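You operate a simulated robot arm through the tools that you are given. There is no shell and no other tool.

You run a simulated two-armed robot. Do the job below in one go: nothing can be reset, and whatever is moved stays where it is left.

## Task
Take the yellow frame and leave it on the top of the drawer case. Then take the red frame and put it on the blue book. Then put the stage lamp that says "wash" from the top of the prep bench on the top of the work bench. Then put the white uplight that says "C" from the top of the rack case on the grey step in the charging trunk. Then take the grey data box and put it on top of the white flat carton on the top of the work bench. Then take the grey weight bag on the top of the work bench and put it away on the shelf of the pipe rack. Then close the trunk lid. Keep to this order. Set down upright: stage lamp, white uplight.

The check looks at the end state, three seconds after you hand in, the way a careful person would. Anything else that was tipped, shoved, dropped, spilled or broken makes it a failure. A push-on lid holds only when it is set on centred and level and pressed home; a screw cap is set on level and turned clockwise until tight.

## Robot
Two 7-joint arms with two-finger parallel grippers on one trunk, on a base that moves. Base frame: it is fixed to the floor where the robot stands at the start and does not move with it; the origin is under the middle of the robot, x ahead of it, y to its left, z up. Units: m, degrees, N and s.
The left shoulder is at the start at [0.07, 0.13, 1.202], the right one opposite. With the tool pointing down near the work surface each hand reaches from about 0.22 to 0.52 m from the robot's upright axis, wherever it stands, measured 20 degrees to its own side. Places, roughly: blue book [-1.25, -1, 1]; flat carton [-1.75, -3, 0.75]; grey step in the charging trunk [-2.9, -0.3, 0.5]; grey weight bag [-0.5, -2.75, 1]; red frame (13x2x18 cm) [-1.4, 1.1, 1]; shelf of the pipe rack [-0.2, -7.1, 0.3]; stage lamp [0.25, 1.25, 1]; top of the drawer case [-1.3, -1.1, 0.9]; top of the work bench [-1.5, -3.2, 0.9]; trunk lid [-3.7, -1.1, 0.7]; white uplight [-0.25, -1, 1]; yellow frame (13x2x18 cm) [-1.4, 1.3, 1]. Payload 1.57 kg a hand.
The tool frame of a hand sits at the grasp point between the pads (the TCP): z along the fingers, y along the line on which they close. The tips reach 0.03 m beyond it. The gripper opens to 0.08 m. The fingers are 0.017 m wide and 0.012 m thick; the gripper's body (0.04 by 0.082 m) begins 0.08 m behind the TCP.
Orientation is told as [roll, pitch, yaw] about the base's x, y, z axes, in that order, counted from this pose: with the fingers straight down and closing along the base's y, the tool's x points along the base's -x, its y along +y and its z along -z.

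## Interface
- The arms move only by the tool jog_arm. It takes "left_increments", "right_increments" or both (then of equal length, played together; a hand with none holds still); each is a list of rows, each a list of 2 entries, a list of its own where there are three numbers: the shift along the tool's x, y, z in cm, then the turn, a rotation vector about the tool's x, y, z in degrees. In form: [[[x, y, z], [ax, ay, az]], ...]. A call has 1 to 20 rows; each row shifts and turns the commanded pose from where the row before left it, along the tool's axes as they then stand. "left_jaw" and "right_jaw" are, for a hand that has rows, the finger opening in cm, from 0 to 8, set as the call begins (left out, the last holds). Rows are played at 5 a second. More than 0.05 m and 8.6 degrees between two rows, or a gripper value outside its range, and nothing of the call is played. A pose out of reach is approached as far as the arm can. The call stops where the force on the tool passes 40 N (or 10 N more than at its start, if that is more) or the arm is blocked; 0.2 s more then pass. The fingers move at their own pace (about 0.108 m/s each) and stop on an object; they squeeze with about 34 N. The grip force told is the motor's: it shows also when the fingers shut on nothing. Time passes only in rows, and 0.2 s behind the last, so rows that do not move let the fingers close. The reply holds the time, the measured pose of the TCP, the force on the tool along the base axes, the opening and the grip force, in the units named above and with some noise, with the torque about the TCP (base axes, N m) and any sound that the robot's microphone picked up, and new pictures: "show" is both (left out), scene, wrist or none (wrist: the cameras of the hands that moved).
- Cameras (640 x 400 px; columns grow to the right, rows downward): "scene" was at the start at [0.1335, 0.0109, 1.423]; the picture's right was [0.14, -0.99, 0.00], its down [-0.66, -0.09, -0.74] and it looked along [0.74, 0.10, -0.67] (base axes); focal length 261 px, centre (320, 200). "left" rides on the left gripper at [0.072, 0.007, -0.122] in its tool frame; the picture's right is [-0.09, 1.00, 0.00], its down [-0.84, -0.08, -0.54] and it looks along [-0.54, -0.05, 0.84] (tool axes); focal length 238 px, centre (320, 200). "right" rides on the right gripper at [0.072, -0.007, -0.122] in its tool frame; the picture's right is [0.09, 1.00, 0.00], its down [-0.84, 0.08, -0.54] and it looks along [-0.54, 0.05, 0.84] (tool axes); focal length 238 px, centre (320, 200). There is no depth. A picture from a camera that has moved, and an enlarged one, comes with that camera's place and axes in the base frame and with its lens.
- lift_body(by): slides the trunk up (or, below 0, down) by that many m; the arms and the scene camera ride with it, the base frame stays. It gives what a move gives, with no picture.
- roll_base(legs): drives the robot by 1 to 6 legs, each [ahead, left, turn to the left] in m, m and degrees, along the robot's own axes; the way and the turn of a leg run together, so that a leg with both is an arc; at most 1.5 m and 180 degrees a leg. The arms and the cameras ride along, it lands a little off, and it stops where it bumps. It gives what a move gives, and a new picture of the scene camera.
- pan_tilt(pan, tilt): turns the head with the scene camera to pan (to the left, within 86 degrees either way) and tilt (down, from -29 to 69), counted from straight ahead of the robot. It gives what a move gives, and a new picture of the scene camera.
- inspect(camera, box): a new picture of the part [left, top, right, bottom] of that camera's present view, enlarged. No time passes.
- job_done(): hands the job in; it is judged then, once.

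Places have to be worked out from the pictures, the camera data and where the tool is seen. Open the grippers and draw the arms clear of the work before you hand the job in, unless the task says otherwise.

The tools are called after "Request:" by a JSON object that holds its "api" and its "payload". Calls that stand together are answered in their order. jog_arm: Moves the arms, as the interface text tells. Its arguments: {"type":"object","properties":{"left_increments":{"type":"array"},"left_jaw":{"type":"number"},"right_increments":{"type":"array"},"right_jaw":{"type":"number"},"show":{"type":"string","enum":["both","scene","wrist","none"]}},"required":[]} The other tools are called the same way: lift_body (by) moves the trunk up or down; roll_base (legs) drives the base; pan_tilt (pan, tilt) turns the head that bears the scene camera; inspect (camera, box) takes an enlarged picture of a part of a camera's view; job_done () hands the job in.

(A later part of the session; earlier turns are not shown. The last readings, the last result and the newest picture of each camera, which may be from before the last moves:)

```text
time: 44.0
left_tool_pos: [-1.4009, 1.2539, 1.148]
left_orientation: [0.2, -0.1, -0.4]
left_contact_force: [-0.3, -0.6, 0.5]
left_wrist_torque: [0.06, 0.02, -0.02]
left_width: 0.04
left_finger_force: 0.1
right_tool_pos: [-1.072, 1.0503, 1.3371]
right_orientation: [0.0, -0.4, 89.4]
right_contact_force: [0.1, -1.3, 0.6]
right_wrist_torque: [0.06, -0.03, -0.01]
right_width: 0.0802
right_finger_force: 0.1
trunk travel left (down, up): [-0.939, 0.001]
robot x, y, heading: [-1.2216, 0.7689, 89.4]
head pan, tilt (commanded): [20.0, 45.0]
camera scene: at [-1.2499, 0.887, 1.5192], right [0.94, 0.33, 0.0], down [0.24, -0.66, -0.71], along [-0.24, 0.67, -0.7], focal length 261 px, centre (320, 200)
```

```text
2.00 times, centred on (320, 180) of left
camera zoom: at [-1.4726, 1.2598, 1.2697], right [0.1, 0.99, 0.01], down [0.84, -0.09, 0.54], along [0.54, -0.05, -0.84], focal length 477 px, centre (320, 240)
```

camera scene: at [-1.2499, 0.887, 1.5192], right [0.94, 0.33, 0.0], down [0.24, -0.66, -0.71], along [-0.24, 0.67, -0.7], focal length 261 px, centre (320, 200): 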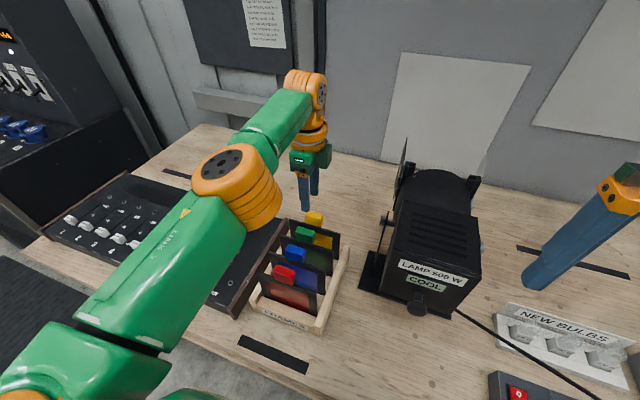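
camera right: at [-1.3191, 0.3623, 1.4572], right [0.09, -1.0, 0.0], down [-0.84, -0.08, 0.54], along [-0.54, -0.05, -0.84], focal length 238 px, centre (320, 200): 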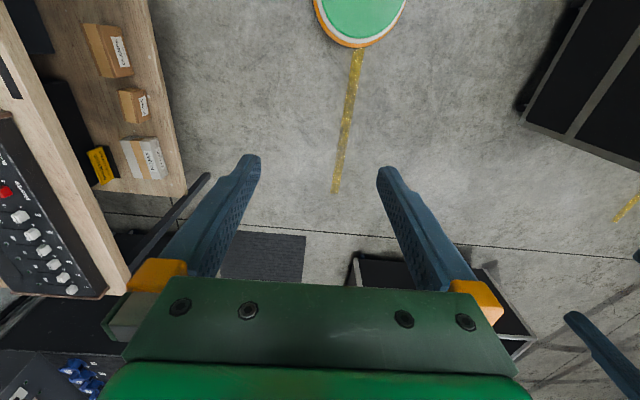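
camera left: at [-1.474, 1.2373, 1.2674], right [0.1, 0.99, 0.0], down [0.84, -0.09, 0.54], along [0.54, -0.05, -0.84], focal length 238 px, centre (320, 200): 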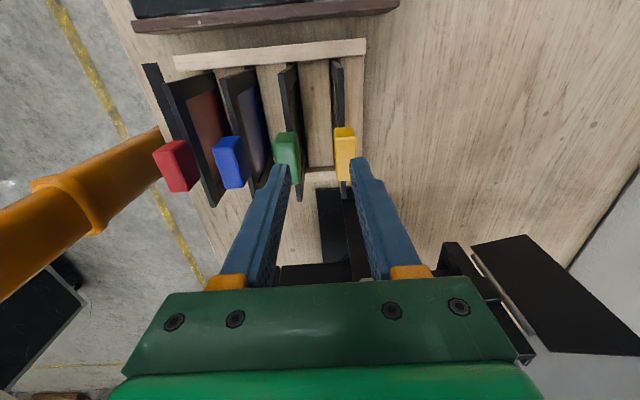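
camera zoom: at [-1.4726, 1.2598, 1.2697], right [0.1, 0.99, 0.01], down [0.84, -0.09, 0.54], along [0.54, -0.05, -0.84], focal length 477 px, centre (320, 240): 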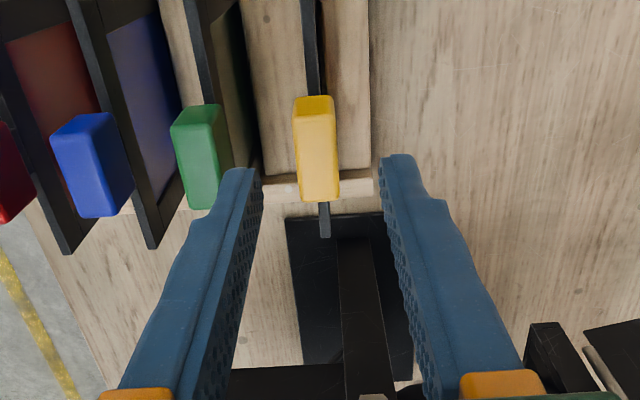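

The knob's centre computes to ≈[-1.390, 1.252], TCP at [-1.401, 1.254]; I correct by 1 cm in x and descend to z≈1.066.

Request:
{"api": "jog_arm", "payload": {"left_increments": [[[-1.0, -0.2, 1], [0, 0, 0]], [[0, 0, 2], [0, 0, 0]], [[0, 0, 2], [0, 0, 0]], [[0, 0, 1.5], [0, 0, 0]], [[0, 0, 1.5], [0, 0, 0]], [[0, 0, 0], [0, 0, 0]]]}}

Request:
{"api": "inspect", "payload": {"camera": "left", "box": [160, 80, 480, 280]}}

```text
time: 45.4
left_tool_pos: [-1.388, 1.2591, 1.0657]
left_orientation: [0.2, -0.1, -0.4]
left_contact_force: [0.8, -0.7, 0.5]
left_wrist_torque: [0.0, -0.01, 0.01]
left_width: 0.04
left_finger_force: 0.0
left hand out of reach, approached as far as the arm can: row 2
right_tool_pos: [-1.0707, 1.054, 1.336]
right_orientation: [0.1, -0.2, 89.4]
right_contact_force: [0.4, -0.7, 0.0]
right_wrist_torque: [0.04, 0.02, 0.02]
right_width: 0.0802
right_finger_force: 0.0
trunk travel left (down, up): [-0.939, 0.001]
robot x, y, heading: [-1.2213, 0.7676, 89.7]
head pan, tilt (commanded): [20.0, 45.0]
camera scene: at [-1.2496, 0.8931, 1.5186], right [0.94, 0.33, 0.0], down [0.24, -0.67, -0.71], along [-0.24, 0.67, -0.71], focal length 261 px, centre (320, 200)
camera left: at [-1.4614, 1.2659, 1.1881], right [0.1, 0.99, 0.0], down [0.84, -0.08, 0.54], along [0.54, -0.05, -0.84], focal length 238 px, centre (320, 200)
```

scene: 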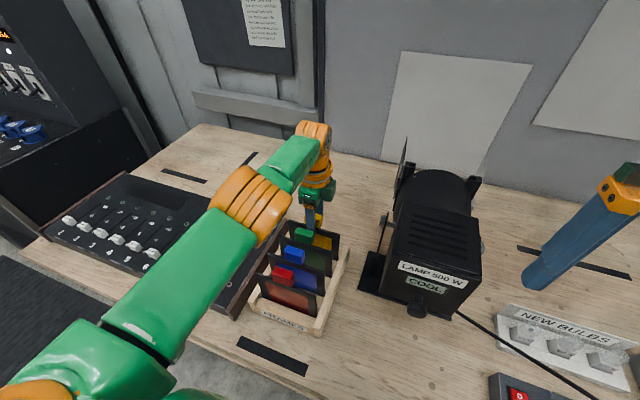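
left: 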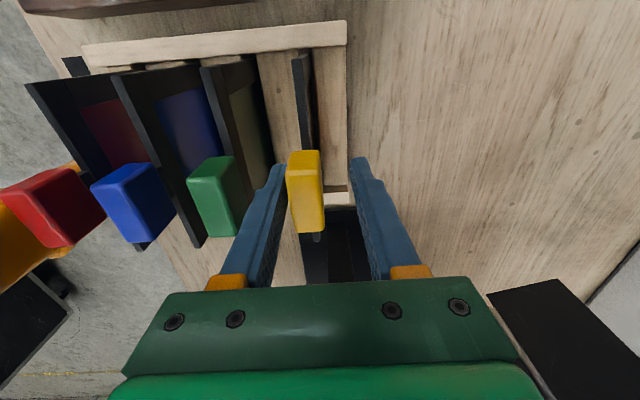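

```text
2.00 times, centred on (320, 180) of left
camera zoom: at [-1.4614, 1.2659, 1.1881], right [0.1, 0.99, 0.0], down [0.84, -0.08, 0.54], along [0.54, -0.05, -0.84], focal length 477 px, centre (320, 240)
```

zoom: 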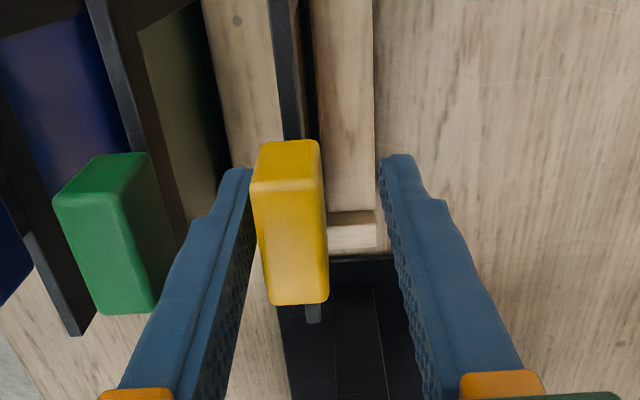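

The knob sits about 8 mm toward the lower-y finger; I shift the hand by -0.8 cm in y, then close.

Request:
{"api": "jog_arm", "payload": {"left_increments": [[[0, -0.8, 0], [0, 0, 0]], [[0, 0, 0], [0, 0, 0]]], "show": "none"}}

Request:
{"api": "inspect", "payload": {"camera": "left", "box": [160, 80, 480, 280]}}

```text
time: 46.0
left_tool_pos: [-1.3901, 1.2593, 1.0659]
left_orientation: [-0.1, -0.1, -0.3]
left_contact_force: [-0.1, -0.2, -0.2]
left_wrist_torque: [0.01, -0.03, -0.02]
left_width: 0.0401
left_finger_force: 0.1
left hand out of reach, approached as far as the arm can: row 1
right_tool_pos: [-1.0707, 1.0556, 1.3356]
right_orientation: [0.0, 0.0, 89.4]
right_contact_force: [-0.2, 0.1, 0.3]
right_wrist_torque: [-0.01, 0.02, 0.0]
right_width: 0.08
right_finger_force: 0.1
trunk travel left (down, up): [-0.939, 0.001]
robot x, y, heading: [-1.2244, 0.7691, 89.5]
head pan, tilt (commanded): [20.0, 45.0]
```

```text
2.00 times, centred on (320, 180) of left
camera zoom: at [-1.4614, 1.2663, 1.1881], right [0.1, 0.99, 0.0], down [0.84, -0.08, 0.54], along [0.54, -0.05, -0.84], focal length 477 px, centre (320, 240)
```

zoom: 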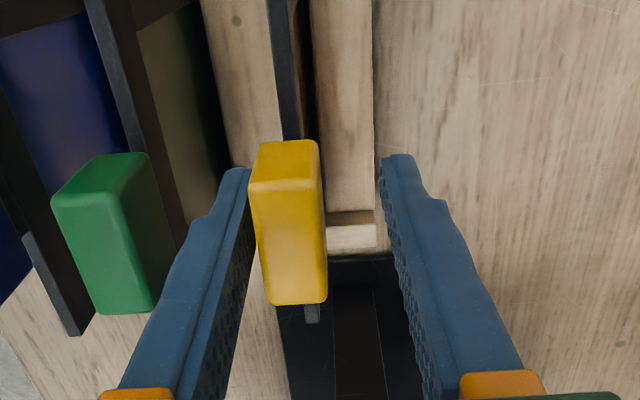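

The -0.8 cm shift was refused as out of reach; I retry it in smaller steps to see what the arm does.

Request:
{"api": "jog_arm", "payload": {"left_increments": [[[0, -0.4, 0], [0, 0, 0]], [[0, -0.4, 0], [0, 0, 0]], [[0, 0, 0], [0, 0, 0]]], "show": "none"}}

```text
time: 46.8
left_tool_pos: [-1.3902, 1.2592, 1.0659]
left_orientation: [0.0, -0.1, -0.5]
left_contact_force: [-0.3, -0.7, 0.3]
left_wrist_torque: [0.0, -0.02, 0.01]
left_width: 0.0399
left_finger_force: 0.0
left hand out of reach, approached as far as the arm can: row 1, 2
right_tool_pos: [-1.0714, 1.0557, 1.3356]
right_orientation: [-0.1, -0.1, 89.4]
right_contact_force: [-0.2, -0.1, -0.2]
right_wrist_torque: [0.0, 0.01, 0.02]
right_width: 0.0801
right_finger_force: 0.1
trunk travel left (down, up): [-0.939, 0.001]
robot x, y, heading: [-1.2255, 0.7675, 89.5]
head pan, tilt (commanded): [20.0, 45.0]
```

The arm seems at a joint limit in that direction, so I shift the base back 0.8 cm instead.

Request:
{"api": "roll_base", "payload": {"legs": [[-0.008, 0, 0]]}}

Request:
{"api": "inspect", "payload": {"camera": "left", "box": [160, 80, 480, 280]}}

```text
time: 47.5
left_tool_pos: [-1.3905, 1.2526, 1.0646]
left_orientation: [0.1, -0.1, -0.5]
left_contact_force: [-0.4, 0.6, -0.8]
left_wrist_torque: [-0.07, 0.01, 0.0]
left_width: 0.0399
left_finger_force: 0.1
right_tool_pos: [-1.0707, 1.0495, 1.3353]
right_orientation: [-0.1, 0.0, 89.2]
right_contact_force: [-0.1, 0.4, -0.5]
right_wrist_torque: [-0.02, -0.02, 0.0]
right_width: 0.0801
right_finger_force: 0.0
trunk travel left (down, up): [-0.939, 0.001]
robot x, y, heading: [-1.2196, 0.7582, 89.5]
head pan, tilt (commanded): [20.0, 45.0]
camera scene: at [-1.2494, 0.8872, 1.5184], right [0.94, 0.33, 0.0], down [0.24, -0.67, -0.71], along [-0.24, 0.67, -0.71], focal length 261 px, centre (320, 200)
```

scene: 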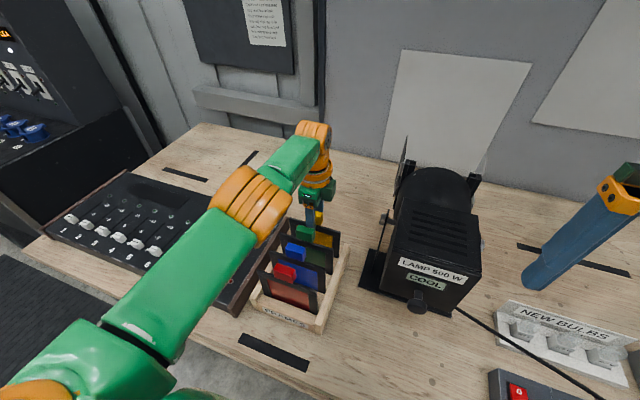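

```text
2.00 times, centred on (320, 180) of left
camera zoom: at [-1.4613, 1.2595, 1.1875], right [0.1, 0.99, 0.0], down [0.84, -0.08, 0.54], along [0.54, -0.05, -0.84], focal length 477 px, centre (320, 240)
```

zoom: 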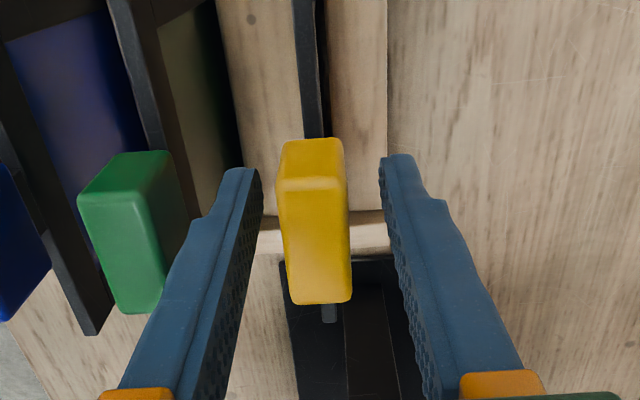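

Now the knob is centred between the fingers. Close the gripper.

Request:
{"api": "jog_arm", "payload": {"left_increments": [[[0, 0, 0], [0, 0, 0]], [[0, 0, 0], [0, 0, 0]], [[0, 0, 0], [0, 0, 0]], [[0, 0, 0], [0, 0, 0]]], "left_jaw": 0, "show": "wrist"}}

```text
time: 48.5
left_tool_pos: [-1.3901, 1.2511, 1.0659]
left_orientation: [0.0, -0.1, -0.4]
left_contact_force: [0.4, 0.0, 0.0]
left_wrist_torque: [0.02, 0.0, 0.01]
left_width: 0.0178
left_finger_force: 32.2
right_tool_pos: [-1.0715, 1.0471, 1.3373]
right_orientation: [0.0, 0.0, 89.4]
right_contact_force: [0.1, 0.5, -0.3]
right_wrist_torque: [0.03, 0.01, 0.0]
right_width: 0.0801
right_finger_force: 0.0
trunk travel left (down, up): [-0.939, 0.001]
robot x, y, heading: [-1.2237, 0.7623, 89.3]
head pan, tilt (commanded): [20.0, 45.0]
camera left: at [-1.4614, 1.2583, 1.188], right [0.1, 0.99, 0.0], down [0.84, -0.08, 0.54], along [0.54, -0.05, -0.84], focal length 238 px, centre (320, 200)
```

left: 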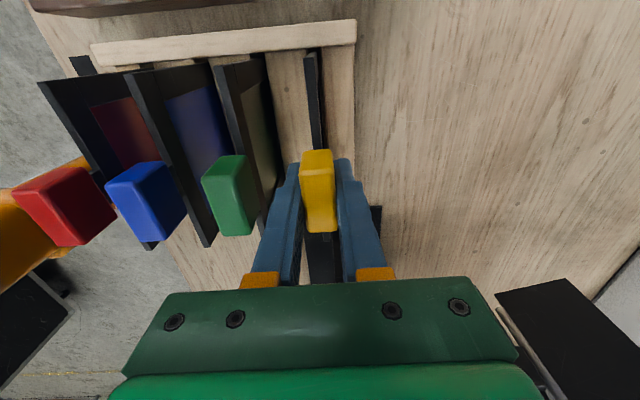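

The yellow knob is held (width 1.78 cm, 32 N). Lift straight up 8 cm first to clear the rack walls.

Request:
{"api": "jog_arm", "payload": {"left_increments": [[[0, 0, -1], [0, 0, 0]], [[0, 0, -1.5], [0, 0, 0]], [[0, 0, -1.5], [0, 0, 0]], [[0, 0, -2], [0, 0, 0]], [[0, 0, -2], [0, 0, 0]], [[0, 0, 0], [0, 0, 0]]]}}

```text
time: 50.0
left_tool_pos: [-1.3909, 1.2511, 1.1456]
left_orientation: [0.1, -0.2, -0.4]
left_contact_force: [0.5, 0.5, -0.2]
left_wrist_torque: [0.01, -0.01, 0.0]
left_width: 0.0178
left_finger_force: 32.1
right_tool_pos: [-1.0707, 1.0488, 1.3365]
right_orientation: [0.0, 0.0, 89.3]
right_contact_force: [0.2, -0.7, -1.0]
right_wrist_torque: [0.0, -0.01, 0.0]
right_width: 0.0801
right_finger_force: 0.0
trunk travel left (down, up): [-0.939, 0.001]
robot x, y, heading: [-1.2224, 0.7584, 89.4]
head pan, tilt (commanded): [20.0, 45.0]
camera scene: at [-1.2497, 0.8861, 1.5185], right [0.94, 0.33, 0.0], down [0.24, -0.67, -0.71], along [-0.24, 0.67, -0.71], focal length 261 px, centre (320, 200)
camera left: at [-1.4621, 1.2576, 1.2674], right [0.1, 0.99, 0.0], down [0.84, -0.08, 0.54], along [0.54, -0.05, -0.84], focal length 238 px, centre (320, 200)
```

scene: 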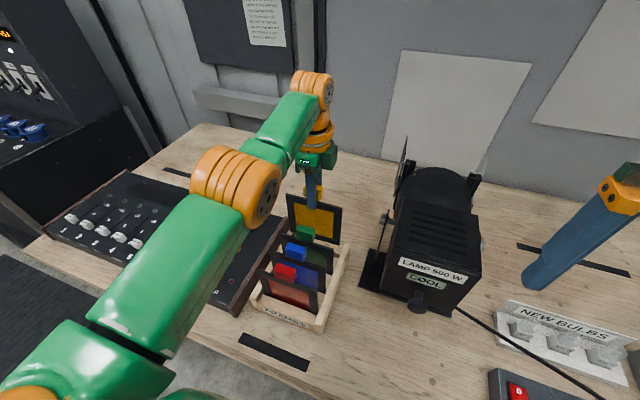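
left: 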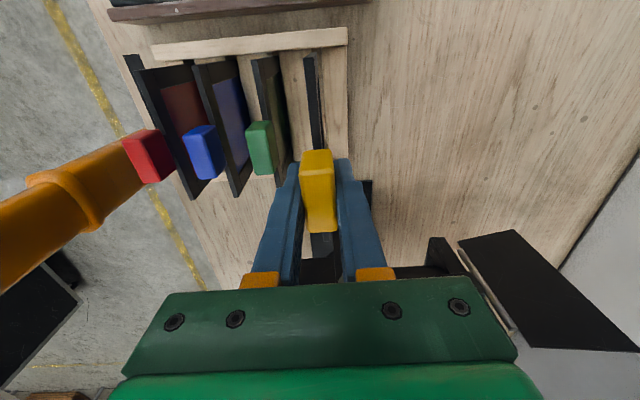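

The frame is 8 cm up. Now I tilt the hand forward about 20° (frame bottom swings away from the others) while lifting further.

Request:
{"api": "jog_arm", "payload": {"left_increments": [[[0, 0, -0.5], [-4, 0, 0]], [[0, 0, -0.5], [-4, 0, 0]], [[0, 0, -0.5], [-4, 0, 0]], [[0, 0, -0.5], [-4, 0, 0]], [[0, 0, -0.5], [-4, 0, 0]], [[0, 0, -1.5], [0, 0, 0]], [[0, 0, -1.5], [0, 0, 0]], [[0, 0, 0], [0, 0, 0]]]}}

```text
time: 51.8
left_tool_pos: [-1.3889, 1.3103, 1.2096]
left_orientation: [19.9, -0.2, -0.4]
left_contact_force: [-0.4, -1.2, -0.7]
left_wrist_torque: [0.03, 0.0, 0.0]
left_width: 0.0174
left_finger_force: 31.9
left hand out of reach, approached as far as the arm can: row 1, 2, 3, 4, 5, 7
right_tool_pos: [-1.0715, 1.0479, 1.337]
right_orientation: [0.0, 0.0, 89.3]
right_contact_force: [-0.1, 0.0, 1.0]
right_wrist_torque: [-0.02, 0.0, -0.01]
right_width: 0.0802
right_finger_force: 0.0
trunk travel left (down, up): [-0.939, 0.001]
robot x, y, heading: [-1.2253, 0.7547, 89.6]
head pan, tilt (commanded): [20.0, 45.0]
camera scene: at [-1.2495, 0.886, 1.5185], right [0.94, 0.33, 0.0], down [0.24, -0.67, -0.71], along [-0.24, 0.67, -0.71], focal length 261 px, centre (320, 200)
camera left: at [-1.4596, 1.2752, 1.328], right [0.1, 0.94, 0.34], down [0.83, -0.26, 0.48], along [0.54, 0.24, -0.81], focal length 238 px, centre (320, 200)
```

scene: 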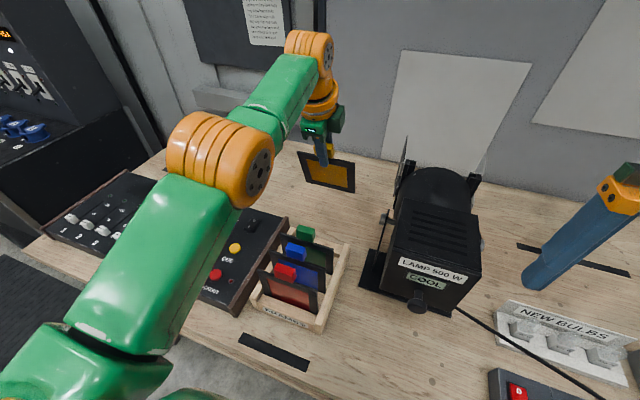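
left: 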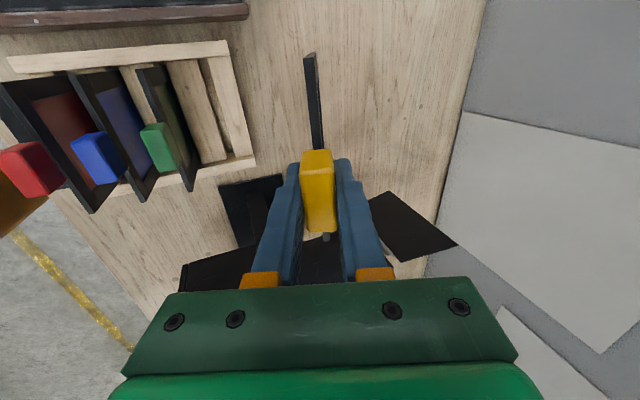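

Tilt worked; TCP at [-1.389, 1.310, 1.210]. I keep sliding up along the tool axis to clear the knob tops of the other frames.

Request:
{"api": "jog_arm", "payload": {"left_increments": [[[0, 0, -2], [0, 0, 0]], [[0, 0, -2], [0, 0, 0]], [[0, 0, -2], [0, 0, 0]], [[0, 0, -2], [0, 0, 0]], [[0, 0, -2], [0, 0, 0]], [[0, 0, 0], [0, 0, 0]]]}}

```text
time: 53.1
left_tool_pos: [-1.3866, 1.276, 1.3046]
left_orientation: [20.0, -0.2, -0.5]
left_contact_force: [0.1, -0.2, -1.5]
left_wrist_torque: [0.01, -0.01, -0.01]
left_width: 0.0175
left_finger_force: 32.2
right_tool_pos: [-1.0713, 1.0472, 1.3353]
right_orientation: [0.0, -0.2, 89.3]
right_contact_force: [0.9, 0.0, -0.3]
right_wrist_torque: [-0.04, 0.04, 0.02]
right_width: 0.0799
right_finger_force: 0.1
trunk travel left (down, up): [-0.939, 0.001]
robot x, y, heading: [-1.2231, 0.7595, 89.3]
head pan, tilt (commanded): [20.0, 45.0]
camera scene: at [-1.2496, 0.8862, 1.5185], right [0.94, 0.33, 0.0], down [0.24, -0.67, -0.71], along [-0.24, 0.67, -0.71], focal length 261 px, centre (320, 200)
camera left: at [-1.4583, 1.2404, 1.4211], right [0.1, 0.93, 0.34], down [0.83, -0.26, 0.48], along [0.54, 0.24, -0.81], focal length 238 px, centre (320, 200)
```

scene: 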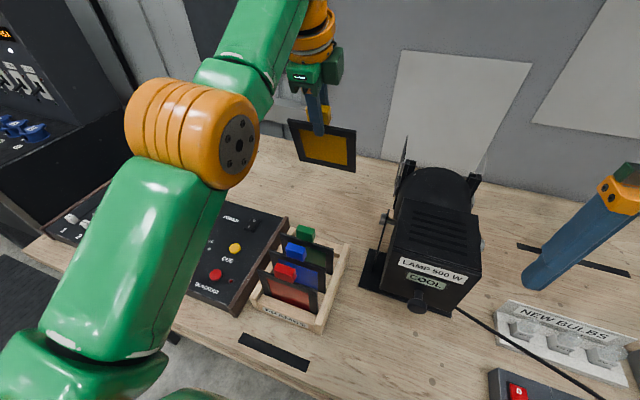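
left: 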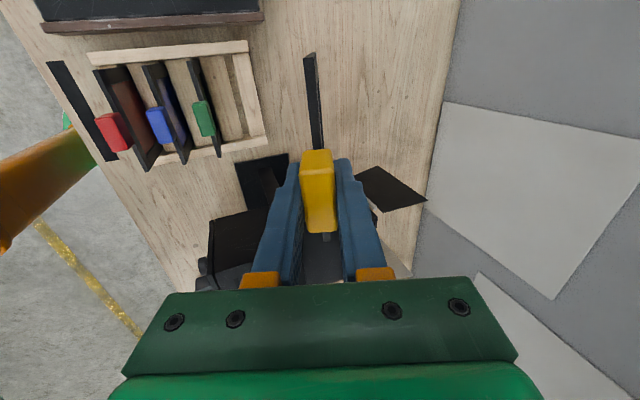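

The frame bottom is now near z≈1.16, above the other knobs (≈1.09). I back straight away from the bench 0.6 m, then turn around toward the drawer case.

Request:
{"api": "roll_base", "payload": {"legs": [[-0.6, 0, 0]]}}

Request:
{"api": "roll_base", "payload": {"legs": [[0, 0, 90], [0, 0, 90]]}}

Request:
{"api": "pan_tilt", "payload": {"pan": 5, "tilt": 40}}

```text
time: 56.5
left_tool_pos: [-1.3926, 0.6902, 1.3025]
left_orientation: [19.9, -0.2, -0.3]
left_contact_force: [0.7, 0.8, -1.6]
left_wrist_torque: [-0.07, 0.01, -0.05]
left_width: 0.0174
left_finger_force: 32.2
right_tool_pos: [-1.0776, 0.4624, 1.3361]
right_orientation: [0.0, 0.1, 89.5]
right_contact_force: [-0.7, 0.3, -0.8]
right_wrist_torque: [-0.01, 0.0, 0.05]
right_width: 0.0804
right_finger_force: 0.0
trunk travel left (down, up): [-0.939, 0.001]
robot x, y, heading: [-1.2274, 0.1693, 89.6]
head pan, tilt (commanded): [20.0, 45.0]
camera scene: at [-1.2546, 0.3004, 1.5183], right [0.94, 0.34, 0.0], down [0.24, -0.67, -0.71], along [-0.24, 0.66, -0.71], focal length 261 px, centre (320, 200)
```

scene: 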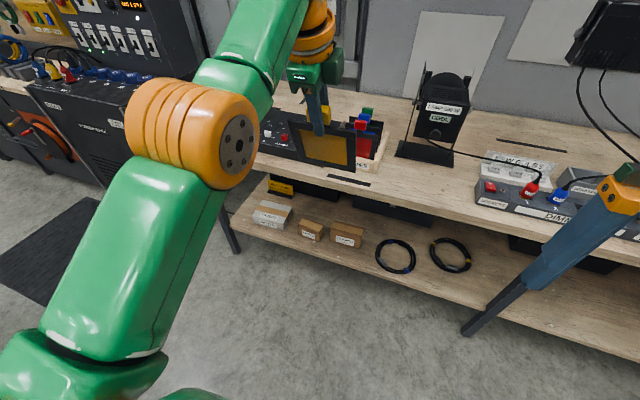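

```text
time: 64.6
left_tool_pos: [-1.0393, -0.3361, 1.3043]
left_orientation: [20.1, 0.1, -177.6]
left_contact_force: [-0.1, -0.9, -1.0]
left_wrist_torque: [0.01, -0.02, -0.01]
left_width: 0.0174
left_finger_force: 32.4
right_tool_pos: [-1.3658, -0.1244, 1.3354]
right_orientation: [0.0, 0.0, -87.8]
right_contact_force: [0.0, -0.2, 0.0]
right_wrist_torque: [-0.01, 0.02, -0.02]
right_width: 0.08
right_finger_force: 0.1
trunk travel left (down, up): [-0.939, 0.001]
robot x, y, heading: [-1.2278, 0.1707, -87.7]
head pan, tilt (commanded): [20.0, 45.0]
camera scene: at [-1.195, 0.0448, 1.5185], right [-0.93, -0.38, 0.0], down [-0.27, 0.65, -0.71], along [0.27, -0.65, -0.71], focal length 261 px, centre (320, 200)
```

scene: 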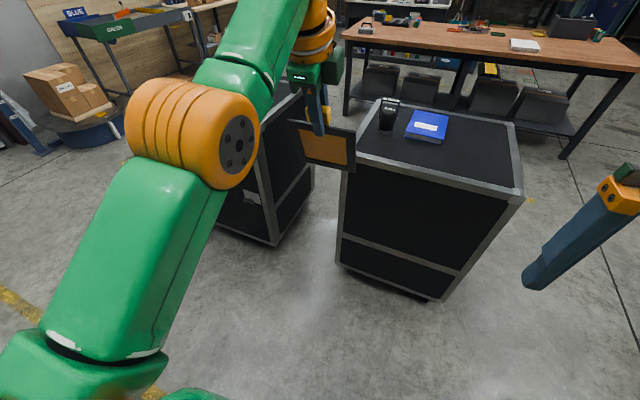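

```text
time: 65.4
left_tool_pos: [-1.0398, -0.3361, 1.3037]
left_orientation: [20.0, -0.1, -177.7]
left_contact_force: [0.5, -1.1, -0.3]
left_wrist_torque: [-0.01, 0.02, 0.01]
left_width: 0.0178
left_finger_force: 32.4
right_tool_pos: [-1.3659, -0.1243, 1.3359]
right_orientation: [0.1, 0.1, -87.8]
right_contact_force: [0.3, -0.1, 0.0]
right_wrist_torque: [0.01, 0.02, 0.02]
right_width: 0.0801
right_finger_force: 0.0
trunk travel left (down, up): [-0.939, 0.001]
robot x, y, heading: [-1.2297, 0.1682, -87.7]
head pan, tilt (commanded): [5.0, 40.0]
camera scene: at [-1.2148, 0.0357, 1.5258], right [-0.99, -0.13, 0.0], down [-0.08, 0.64, -0.77], along [0.1, -0.76, -0.64], focal length 261 px, centre (320, 200)
```

scene: 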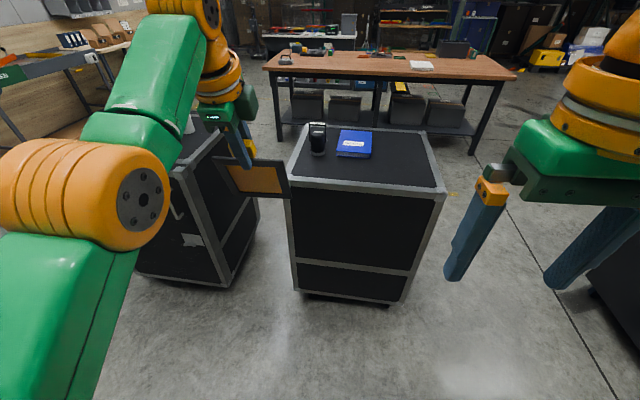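

Facing the drawer case. I correct the heading by about -2.3°, lower the trunk 0.25 m and pitch the left hand further toward horizontal in free space.

Request:
{"api": "roll_base", "payload": {"legs": [[0, -0.38, -2.3]]}}

Request:
{"api": "lift_body", "payload": {"by": -0.22}}

Request:
{"api": "jog_arm", "payload": {"left_increments": [[[0, 0, 0], [-8, 0, 0]], [[0, 0, 0], [-8, 0, 0]], [[0, 0, 0], [-8, 0, 0]], [[0, 0, 0], [-8, 0, 0]], [[0, 0, 0], [-8, 0, 0]], [[0, 0, 0], [-8, 0, 0]], [[0, 0, 0], [-7, 0, 0]], [[0, 0, 0], [0, 0, 0]]]}}

```text
time: 67.8
left_tool_pos: [-1.437, -0.3498, 1.3031]
left_orientation: [20.0, -0.2, -180.0]
left_contact_force: [0.1, -0.3, -0.3]
left_wrist_torque: [0.02, -0.01, -0.02]
left_width: 0.0176
left_finger_force: 32.6
right_tool_pos: [-1.7548, -0.1255, 1.336]
right_orientation: [-0.1, -0.1, -90.3]
right_contact_force: [-0.3, -0.1, 0.2]
right_wrist_torque: [-0.01, 0.01, -0.02]
right_width: 0.08
right_finger_force: 0.0
trunk travel left (down, up): [-0.939, 0.001]
robot x, y, heading: [-1.6103, 0.1629, -90.3]
head pan, tilt (commanded): [5.0, 40.0]
camera scene: at [-1.5966, 0.0279, 1.5258], right [-1.0, -0.09, 0.0], down [-0.06, 0.64, -0.77], along [0.06, -0.76, -0.64], focal length 261 px, centre (320, 200)
```

scene: 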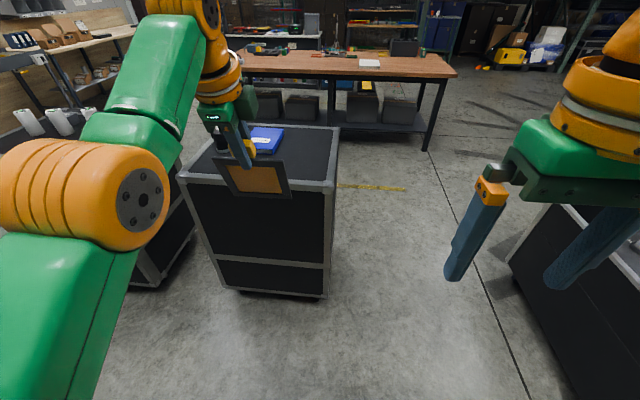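

```text
time: 70.2
left_tool_pos: [-1.4403, -0.3507, 1.0826]
left_orientation: [20.0, -0.1, -180.0]
left_contact_force: [0.4, 0.4, -0.7]
left_wrist_torque: [0.05, 0.0, -0.03]
left_width: 0.0174
left_finger_force: 32.3
right_tool_pos: [-1.7588, -0.1254, 1.1163]
right_orientation: [0.0, -0.1, -90.3]
right_contact_force: [1.1, 0.2, -0.2]
right_wrist_torque: [-0.01, 0.0, -0.02]
right_width: 0.0799
right_finger_force: 0.1
trunk travel left (down, up): [-0.719, 0.221]
robot x, y, heading: [-1.6089, 0.1622, -90.2]
head pan, tilt (commanded): [5.0, 40.0]
```

```text
time: 72.0
left_tool_pos: [-1.4492, -0.5092, 1.1596]
left_orientation: [75.1, 0.0, -180.0]
left_contact_force: [0.0, 0.0, -0.4]
left_wrist_torque: [0.1, -0.05, -0.01]
left_width: 0.0176
left_finger_force: 32.8
left hand out of reach, approached as far as the arm can: row 1, 2, 3, 4, 5, 6, 7
right_tool_pos: [-1.7592, -0.1246, 1.1173]
right_orientation: [0.0, -0.1, -90.3]
right_contact_force: [-0.5, -0.2, -0.3]
right_wrist_torque: [0.02, 0.01, 0.01]
right_width: 0.0801
right_finger_force: 0.1
trunk travel left (down, up): [-0.719, 0.221]
robot x, y, heading: [-1.6094, 0.1624, -89.9]
head pan, tilt (commanded): [5.0, 40.0]
camera scene: at [-1.6006, 0.0281, 1.3058], right [-1.0, -0.09, 0.0], down [-0.06, 0.64, -0.77], along [0.07, -0.76, -0.64], focal length 261 px, centre (320, 200)
camera left: at [-1.3769, -0.3926, 1.1975], right [-0.09, -0.26, 0.96], down [-0.84, 0.54, 0.07], along [-0.54, -0.8, -0.26], focal length 238 px, centre (320, 200)
```

scene: 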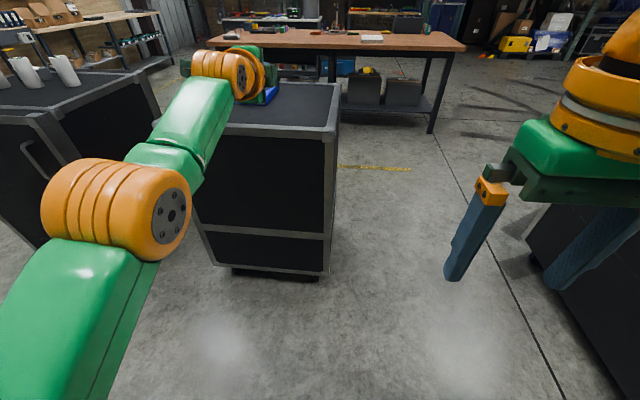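
left: 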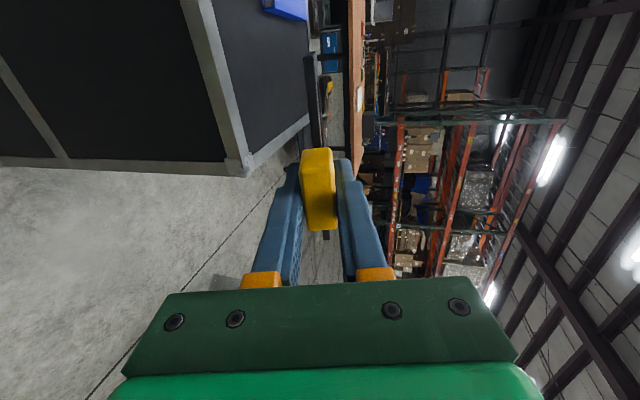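

The hand now points forward at about 15° below horizontal holding the frame. I drive 0.52 m forward so that the frame is over the free west part of the case, still high above it.

Request:
{"api": "roll_base", "payload": {"legs": [[0.54, 0, 0]]}}

Request:
{"api": "pan_tilt", "payload": {"pan": 10, "tilt": 45}}

```text
time: 75.0
left_tool_pos: [-1.4516, -1.0403, 1.1605]
left_orientation: [75.0, -0.1, 179.9]
left_contact_force: [-1.1, -0.3, -0.6]
left_wrist_torque: [0.08, -0.02, 0.03]
left_width: 0.0173
left_finger_force: 32.7
right_tool_pos: [-1.76, -0.6564, 1.1155]
right_orientation: [0.1, -0.1, -90.3]
right_contact_force: [0.9, 0.5, -0.7]
right_wrist_torque: [-0.02, -0.02, 0.01]
right_width: 0.0802
right_finger_force: 0.2
trunk travel left (down, up): [-0.719, 0.221]
robot x, y, heading: [-1.6044, -0.3677, -90.4]
head pan, tilt (commanded): [5.0, 40.0]
camera scene: at [-1.602, -0.503, 1.3059], right [-1.0, -0.08, 0.0], down [-0.05, 0.64, -0.77], along [0.06, -0.76, -0.64], focal length 261 px, centre (320, 200)
```

scene: 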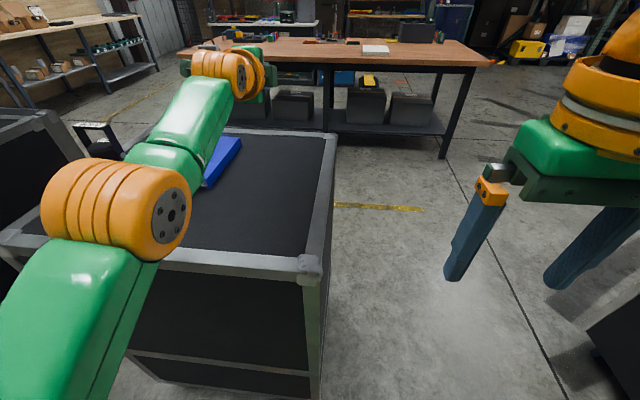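

```text
time: 75.7
left_tool_pos: [-1.4509, -1.0415, 1.1591]
left_orientation: [75.0, -0.1, 179.9]
left_contact_force: [0.3, 0.4, -0.6]
left_wrist_torque: [0.04, 0.03, -0.01]
left_width: 0.0175
left_finger_force: 32.1
right_tool_pos: [-1.7599, -0.6565, 1.1157]
right_orientation: [0.0, -0.1, -90.3]
right_contact_force: [0.4, -0.4, 0.4]
right_wrist_torque: [0.0, -0.02, -0.01]
right_width: 0.0799
right_finger_force: 0.1
trunk travel left (down, up): [-0.719, 0.221]
robot x, y, heading: [-1.6076, -0.3679, -90.2]
head pan, tilt (commanded): [10.0, 45.0]
camera scene: at [-1.5953, -0.4996, 1.2985], right [-0.99, -0.17, 0.0], down [-0.12, 0.7, -0.71], along [0.12, -0.7, -0.71], focal length 261 px, centre (320, 200)
```

scene: 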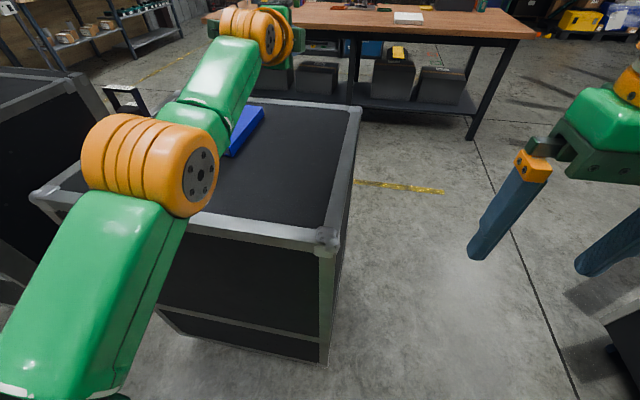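

The elbow and forearm are over the case's front; the frame is over the clear west part. I lower the hand 15 cm vertically and check.

Request:
{"api": "jog_arm", "payload": {"left_increments": [[[0, -2.9, 0.777], [0, 0, 0]], [[0, -2.9, 0.777], [0, 0, 0]], [[0, -2.9, 0.777], [0, 0, 0]], [[0, -2.9, 0.777], [0, 0, 0]], [[0, -2.9, 0.777], [0, 0, 0]], [[0, 0, 0], [0, 0, 0]]]}}

```text
time: 77.1
left_tool_pos: [-1.4537, -1.0613, 1.0139]
left_orientation: [75.0, -0.2, 179.9]
left_contact_force: [0.8, 0.2, -0.7]
left_wrist_torque: [0.06, 0.02, -0.01]
left_width: 0.0176
left_finger_force: 32.9
left hand out of reach, approached as far as the arm can: row 1, 2, 3
right_tool_pos: [-1.76, -0.6565, 1.1164]
right_orientation: [-0.1, -0.1, -90.3]
right_contact_force: [-0.5, 0.4, 0.0]
right_wrist_torque: [0.0, 0.01, -0.02]
right_width: 0.0801
right_finger_force: 0.0
trunk travel left (down, up): [-0.719, 0.221]
robot x, y, heading: [-1.6113, -0.3703, -90.2]
head pan, tilt (commanded): [10.0, 45.0]
camera scene: at [-1.5954, -0.4993, 1.2985], right [-0.99, -0.17, 0.0], down [-0.12, 0.7, -0.71], along [0.12, -0.7, -0.71], focal length 261 px, centre (320, 200)
camera left: at [-1.3807, -0.9458, 1.0518], right [-0.09, -0.26, 0.96], down [-0.84, 0.54, 0.07], along [-0.54, -0.8, -0.27], focal length 238 px, centre (320, 200)
```

scene: 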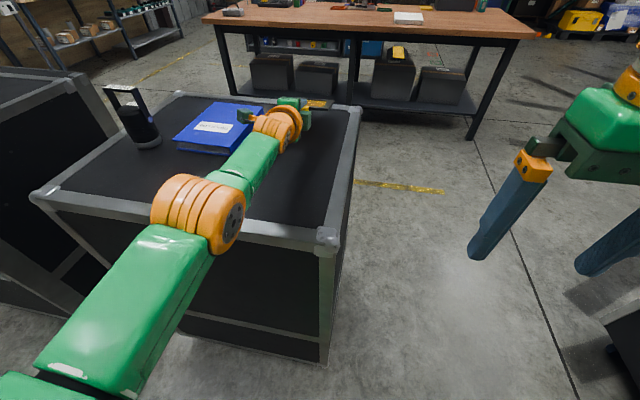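
left: 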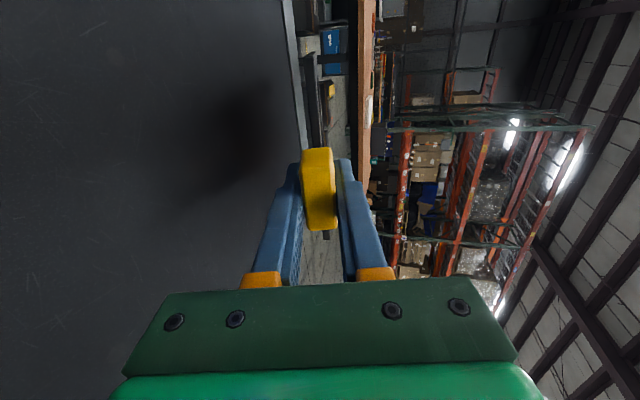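

TCP at z=1.014, wrist and elbow still above the case top. I continue down 4 cm.

Request:
{"api": "jog_arm", "payload": {"left_increments": [[[0, -1.93, 0.518], [0, 0, 0]], [[0, -1.93, 0.518], [0, 0, 0]], [[0, 0, 0], [0, 0, 0]]]}}

```text
time: 77.9
left_tool_pos: [-1.4528, -1.06, 0.9733]
left_orientation: [75.0, -0.1, 179.9]
left_contact_force: [0.3, -1.3, -0.5]
left_wrist_torque: [0.05, 0.0, 0.03]
left_width: 0.0177
left_finger_force: 32.3
right_tool_pos: [-1.7596, -0.6571, 1.1153]
right_orientation: [-0.1, -0.1, -90.4]
right_contact_force: [0.1, 0.1, 0.3]
right_wrist_torque: [0.04, -0.03, 0.02]
right_width: 0.0802
right_finger_force: 0.1
trunk travel left (down, up): [-0.719, 0.221]
robot x, y, heading: [-1.6097, -0.3681, -90.1]
head pan, tilt (commanded): [10.0, 45.0]
camera scene: at [-1.5953, -0.4994, 1.2985], right [-0.99, -0.17, 0.0], down [-0.12, 0.7, -0.71], along [0.12, -0.7, -0.71], focal length 261 px, centre (320, 200)
camera left: at [-1.3807, -0.9441, 1.0114], right [-0.09, -0.26, 0.96], down [-0.84, 0.54, 0.07], along [-0.54, -0.8, -0.26], focal length 238 px, centre (320, 200)
```

scene: 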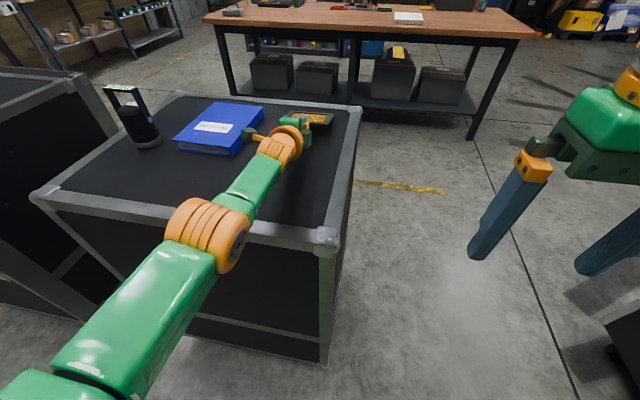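
left: 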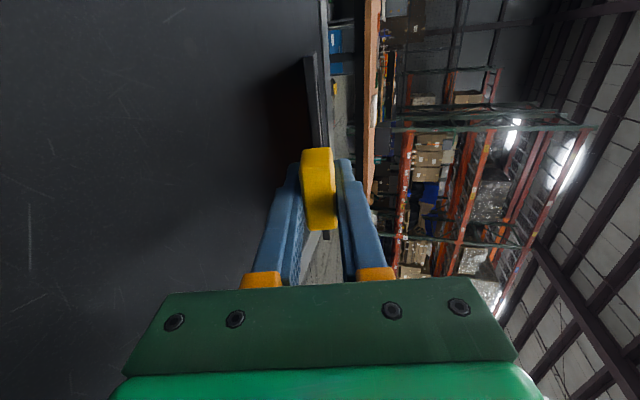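

About 2–3 cm remain until the frame's far edge touches. I lower in 0.5 cm steps and watch the force.

Request:
{"api": "jog_arm", "payload": {"left_increments": [[[0, -0.966, 0.259], [0, 0, 0]], [[0, -0.483, 0.13], [0, 0, 0]], [[0, -0.483, 0.13], [0, 0, 0]], [[0, 0, 0], [0, 0, 0]]], "show": "wrist"}}

```text
time: 78.9
left_tool_pos: [-1.4549, -1.052, 0.9585]
left_orientation: [75.5, 0.0, 179.8]
left_contact_force: [4.1, -3.6, 14.0]
left_wrist_torque: [-1.35, 0.23, -0.06]
left_width: 0.0188
left_finger_force: 33.6
left hand out of reach, approached as far as the arm can: row 1
right_tool_pos: [-1.7615, -0.6529, 1.1169]
right_orientation: [-0.1, -0.3, -90.3]
right_contact_force: [-1.4, 0.6, -0.1]
right_wrist_torque: [0.01, 0.01, 0.01]
right_width: 0.08
right_finger_force: 0.1
trunk travel left (down, up): [-0.719, 0.221]
robot x, y, heading: [-1.6098, -0.3656, -90.1]
head pan, tilt (commanded): [10.0, 45.0]
camera left: at [-1.3821, -0.9376, 0.9952], right [-0.09, -0.25, 0.96], down [-0.83, 0.55, 0.06], along [-0.54, -0.8, -0.26], focal length 238 px, centre (320, 200)
```

left: 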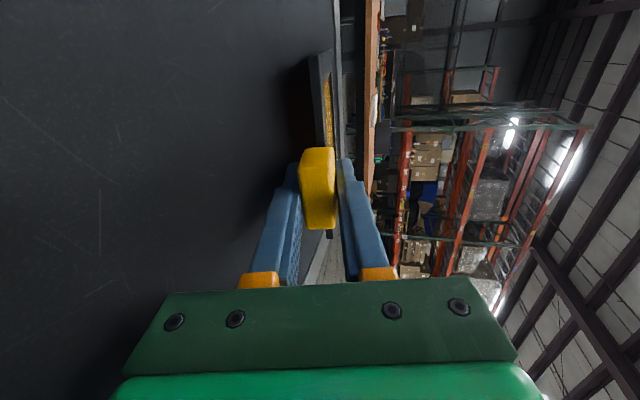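

Far edge contact (14 N) puts the case top at ≈0.91. I flatten the hand by 3° while lowering slightly, to let the frame lie lower.

Request:
{"api": "jog_arm", "payload": {"left_increments": [[[0, 0, 0], [-1.5, 0, 0]], [[0, -0.3, 0.05], [-1.5, 0, 0]], [[0, -0.3, 0.05], [0, 0, 0]], [[0, 0, 0], [0, 0, 0]]], "show": "wrist"}}

```text
time: 79.9
left_tool_pos: [-1.4553, -1.0515, 0.9571]
left_orientation: [78.8, 0.0, 179.7]
left_contact_force: [4.4, -13.2, 31.0]
left_wrist_torque: [-2.16, -0.1, 0.16]
left_width: 0.0178
left_finger_force: 32.9
right_tool_pos: [-1.7599, -0.6505, 1.117]
right_orientation: [0.0, -0.4, -90.2]
right_contact_force: [-1.0, 0.4, 0.4]
right_wrist_torque: [-0.04, 0.02, 0.01]
right_width: 0.0803
right_finger_force: 0.0
trunk travel left (down, up): [-0.719, 0.221]
robot x, y, heading: [-1.6108, -0.3689, -90.3]
head pan, tilt (commanded): [10.0, 45.0]
camera left: at [-1.3824, -0.9338, 0.9862], right [-0.09, -0.19, 0.98], down [-0.83, 0.55, 0.03], along [-0.54, -0.81, -0.21], focal length 238 px, centre (320, 200)
```

left: 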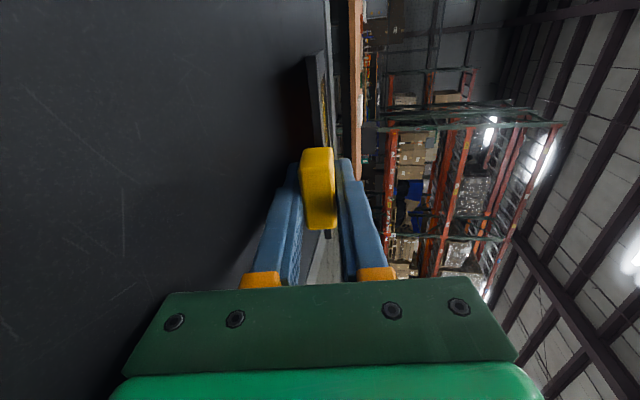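

The force rose to 31 N, which suggests something else of the hand may be touching. I look closely through the scene camera before going on.

Request:
{"api": "inspect", "payload": {"camera": "scene", "box": [160, 80, 380, 260]}}

Request:
{"api": "inspect", "payload": {"camera": "left", "box": [200, 20, 440, 320]}}

```text
2.22 times, centred on (270, 170) of scene
camera zoom: at [-1.5963, -0.4921, 1.2996], right [-0.99, -0.17, 0.0], down [-0.12, 0.69, -0.71], along [0.12, -0.7, -0.7], focal length 580 px, centre (431, 267)
```

zoom: 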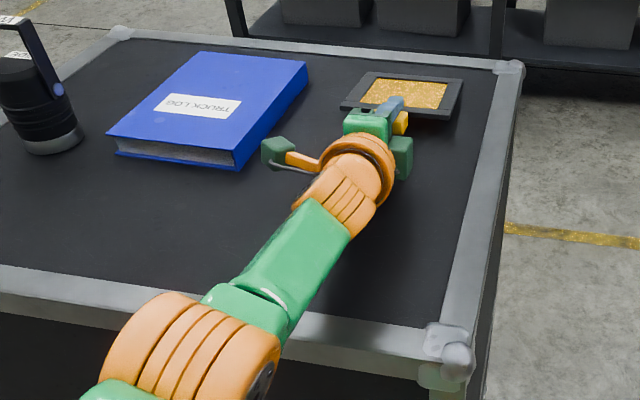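

```text
1.33 times, centred on (320, 170) of left
camera zoom: at [-1.3824, -0.9338, 0.9862], right [-0.09, -0.19, 0.98], down [-0.83, 0.55, 0.03], along [-0.54, -0.81, -0.21], focal length 318 px, centre (320, 240)
```

zoom: 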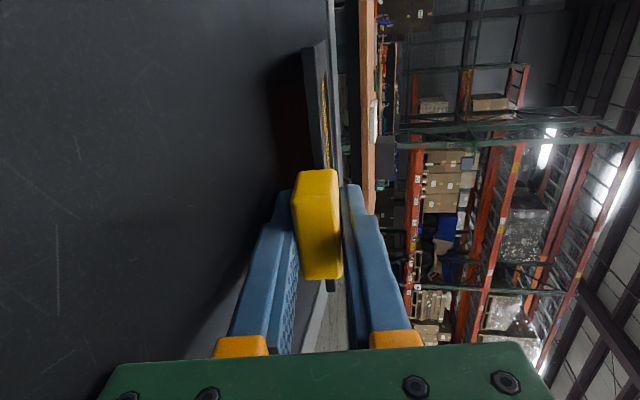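

The readings fit a case top at ≈0.92 with both the frame's far edge and the gripper body's underside touching. I raise 0.6 cm and tilt back 2° to free the body.

Request:
{"api": "jog_arm", "payload": {"left_increments": [[[0, 0.4, 0], [1, 0, 0]], [[0, 0.2, 0], [1, 0, 0]], [[0, 0, 0], [0, 0, 0]]], "show": "wrist"}}

```text
time: 80.7
left_tool_pos: [-1.4555, -1.0529, 0.9566]
left_orientation: [76.3, 0.0, 179.6]
left_contact_force: [2.3, -4.3, 18.7]
left_wrist_torque: [-1.53, -0.03, -0.04]
left_width: 0.0191
left_finger_force: 33.0
right_tool_pos: [-1.7591, -0.6528, 1.1175]
right_orientation: [-0.1, -0.4, -90.3]
right_contact_force: [-0.2, -0.8, 0.4]
right_wrist_torque: [0.01, 0.0, -0.03]
right_width: 0.08
right_finger_force: 0.0
trunk travel left (down, up): [-0.719, 0.221]
robot x, y, heading: [-1.6121, -0.367, -90.3]
head pan, tilt (commanded): [10.0, 45.0]
camera left: at [-1.3825, -0.9362, 0.993], right [-0.09, -0.23, 0.97], down [-0.83, 0.55, 0.05], along [-0.54, -0.8, -0.25], focal length 238 px, centre (320, 200)
```

left: 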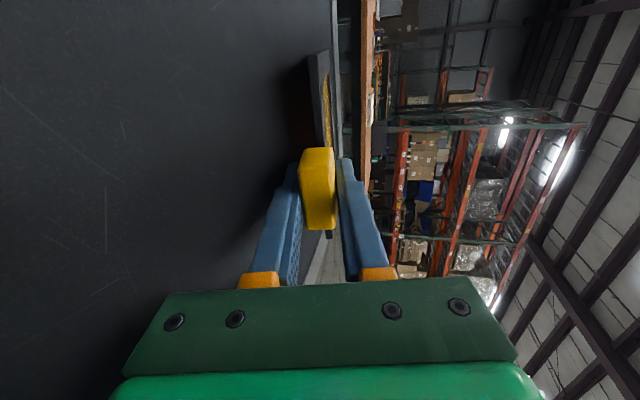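

Still 18.7 N on the far edge; raise another 0.5 cm to unload it.

Request:
{"api": "jog_arm", "payload": {"left_increments": [[[0, 0.4, 0], [0, 0, 0]], [[0, 0.3, 0], [0, 0, 0]], [[0, 0, 0], [0, 0, 0]]], "show": "none"}}

```text
time: 81.5
left_tool_pos: [-1.4561, -1.0572, 0.9615]
left_orientation: [76.0, -0.1, 179.9]
left_contact_force: [-0.6, 0.0, 4.8]
left_wrist_torque: [-0.81, -0.01, 0.0]
left_width: 0.0183
left_finger_force: 32.2
right_tool_pos: [-1.7605, -0.6546, 1.1165]
right_orientation: [0.0, -0.2, -90.3]
right_contact_force: [-0.3, 0.5, -0.2]
right_wrist_torque: [0.02, -0.01, 0.04]
right_width: 0.08
right_finger_force: 0.0
trunk travel left (down, up): [-0.719, 0.221]
robot x, y, heading: [-1.6095, -0.3691, -90.4]
head pan, tilt (commanded): [10.0, 45.0]
```

Light contact at the far edge (≈5 N, lever ≈16 cm), so the surface is ≈0.919. Now open gradually so the knob end settles on the lower finger.

Request:
{"api": "jog_arm", "payload": {"left_increments": [[[0, 0, 0], [0, 0, 0]], [[0, 0, 0], [0, 0, 0]]], "left_jaw": 2.6, "show": "none"}}

Request:
{"api": "jog_arm", "payload": {"left_increments": [[[0, 0, 0], [0, 0, 0]], [[0, 0, 0], [0, 0, 0]]], "left_jaw": 4.0}}

```text
time: 82.1
left_tool_pos: [-1.4544, -1.0584, 0.9599]
left_orientation: [76.1, 0.0, 180.0]
left_contact_force: [0.1, 1.0, 0.0]
left_wrist_torque: [0.01, 0.02, 0.03]
left_width: 0.0261
left_finger_force: 0.2
right_tool_pos: [-1.7602, -0.6565, 1.116]
right_orientation: [0.0, -0.2, -90.3]
right_contact_force: [-0.4, -0.2, 0.2]
right_wrist_torque: [0.0, 0.0, 0.0]
right_width: 0.0798
right_finger_force: 0.1
trunk travel left (down, up): [-0.719, 0.221]
robot x, y, heading: [-1.6112, -0.3667, -89.9]
head pan, tilt (commanded): [10.0, 45.0]
```

```text
time: 82.7
left_tool_pos: [-1.4545, -1.058, 0.9631]
left_orientation: [76.2, -0.2, 179.9]
left_contact_force: [1.7, -7.4, 9.9]
left_wrist_torque: [-0.52, -0.12, 0.08]
left_width: 0.0304
left_finger_force: 0.0
right_tool_pos: [-1.7601, -0.6555, 1.1173]
right_orientation: [0.0, -0.1, -90.3]
right_contact_force: [-1.0, -0.1, -0.5]
right_wrist_torque: [0.01, 0.0, 0.0]
right_width: 0.0801
right_finger_force: 0.0
trunk travel left (down, up): [-0.719, 0.221]
robot x, y, heading: [-1.6094, -0.3694, -90.2]
head pan, tilt (commanded): [10.0, 45.0]
camera scene: at [-1.5952, -0.4987, 1.2987], right [-0.99, -0.17, 0.0], down [-0.12, 0.7, -0.71], along [0.12, -0.7, -0.71], focal length 261 px, centre (320, 200)
camera left: at [-1.3824, -0.9416, 0.9986], right [-0.09, -0.24, 0.97], down [-0.84, 0.55, 0.06], along [-0.54, -0.8, -0.25], focal length 238 px, centre (320, 200)
```

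scene: 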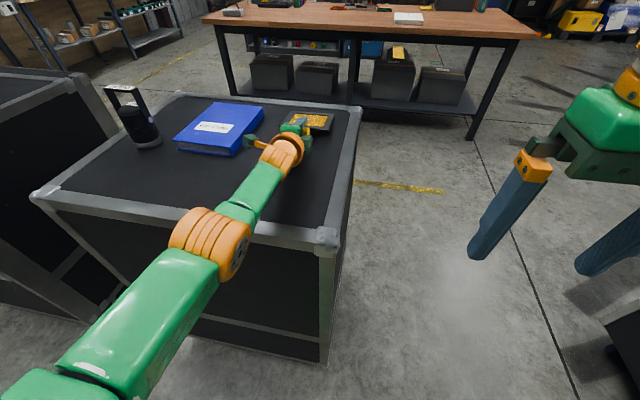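
left: 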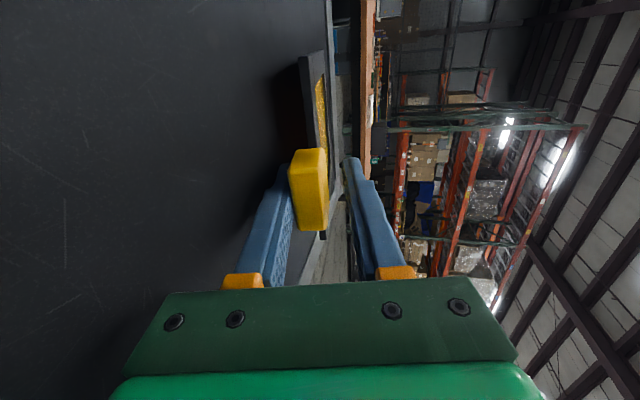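

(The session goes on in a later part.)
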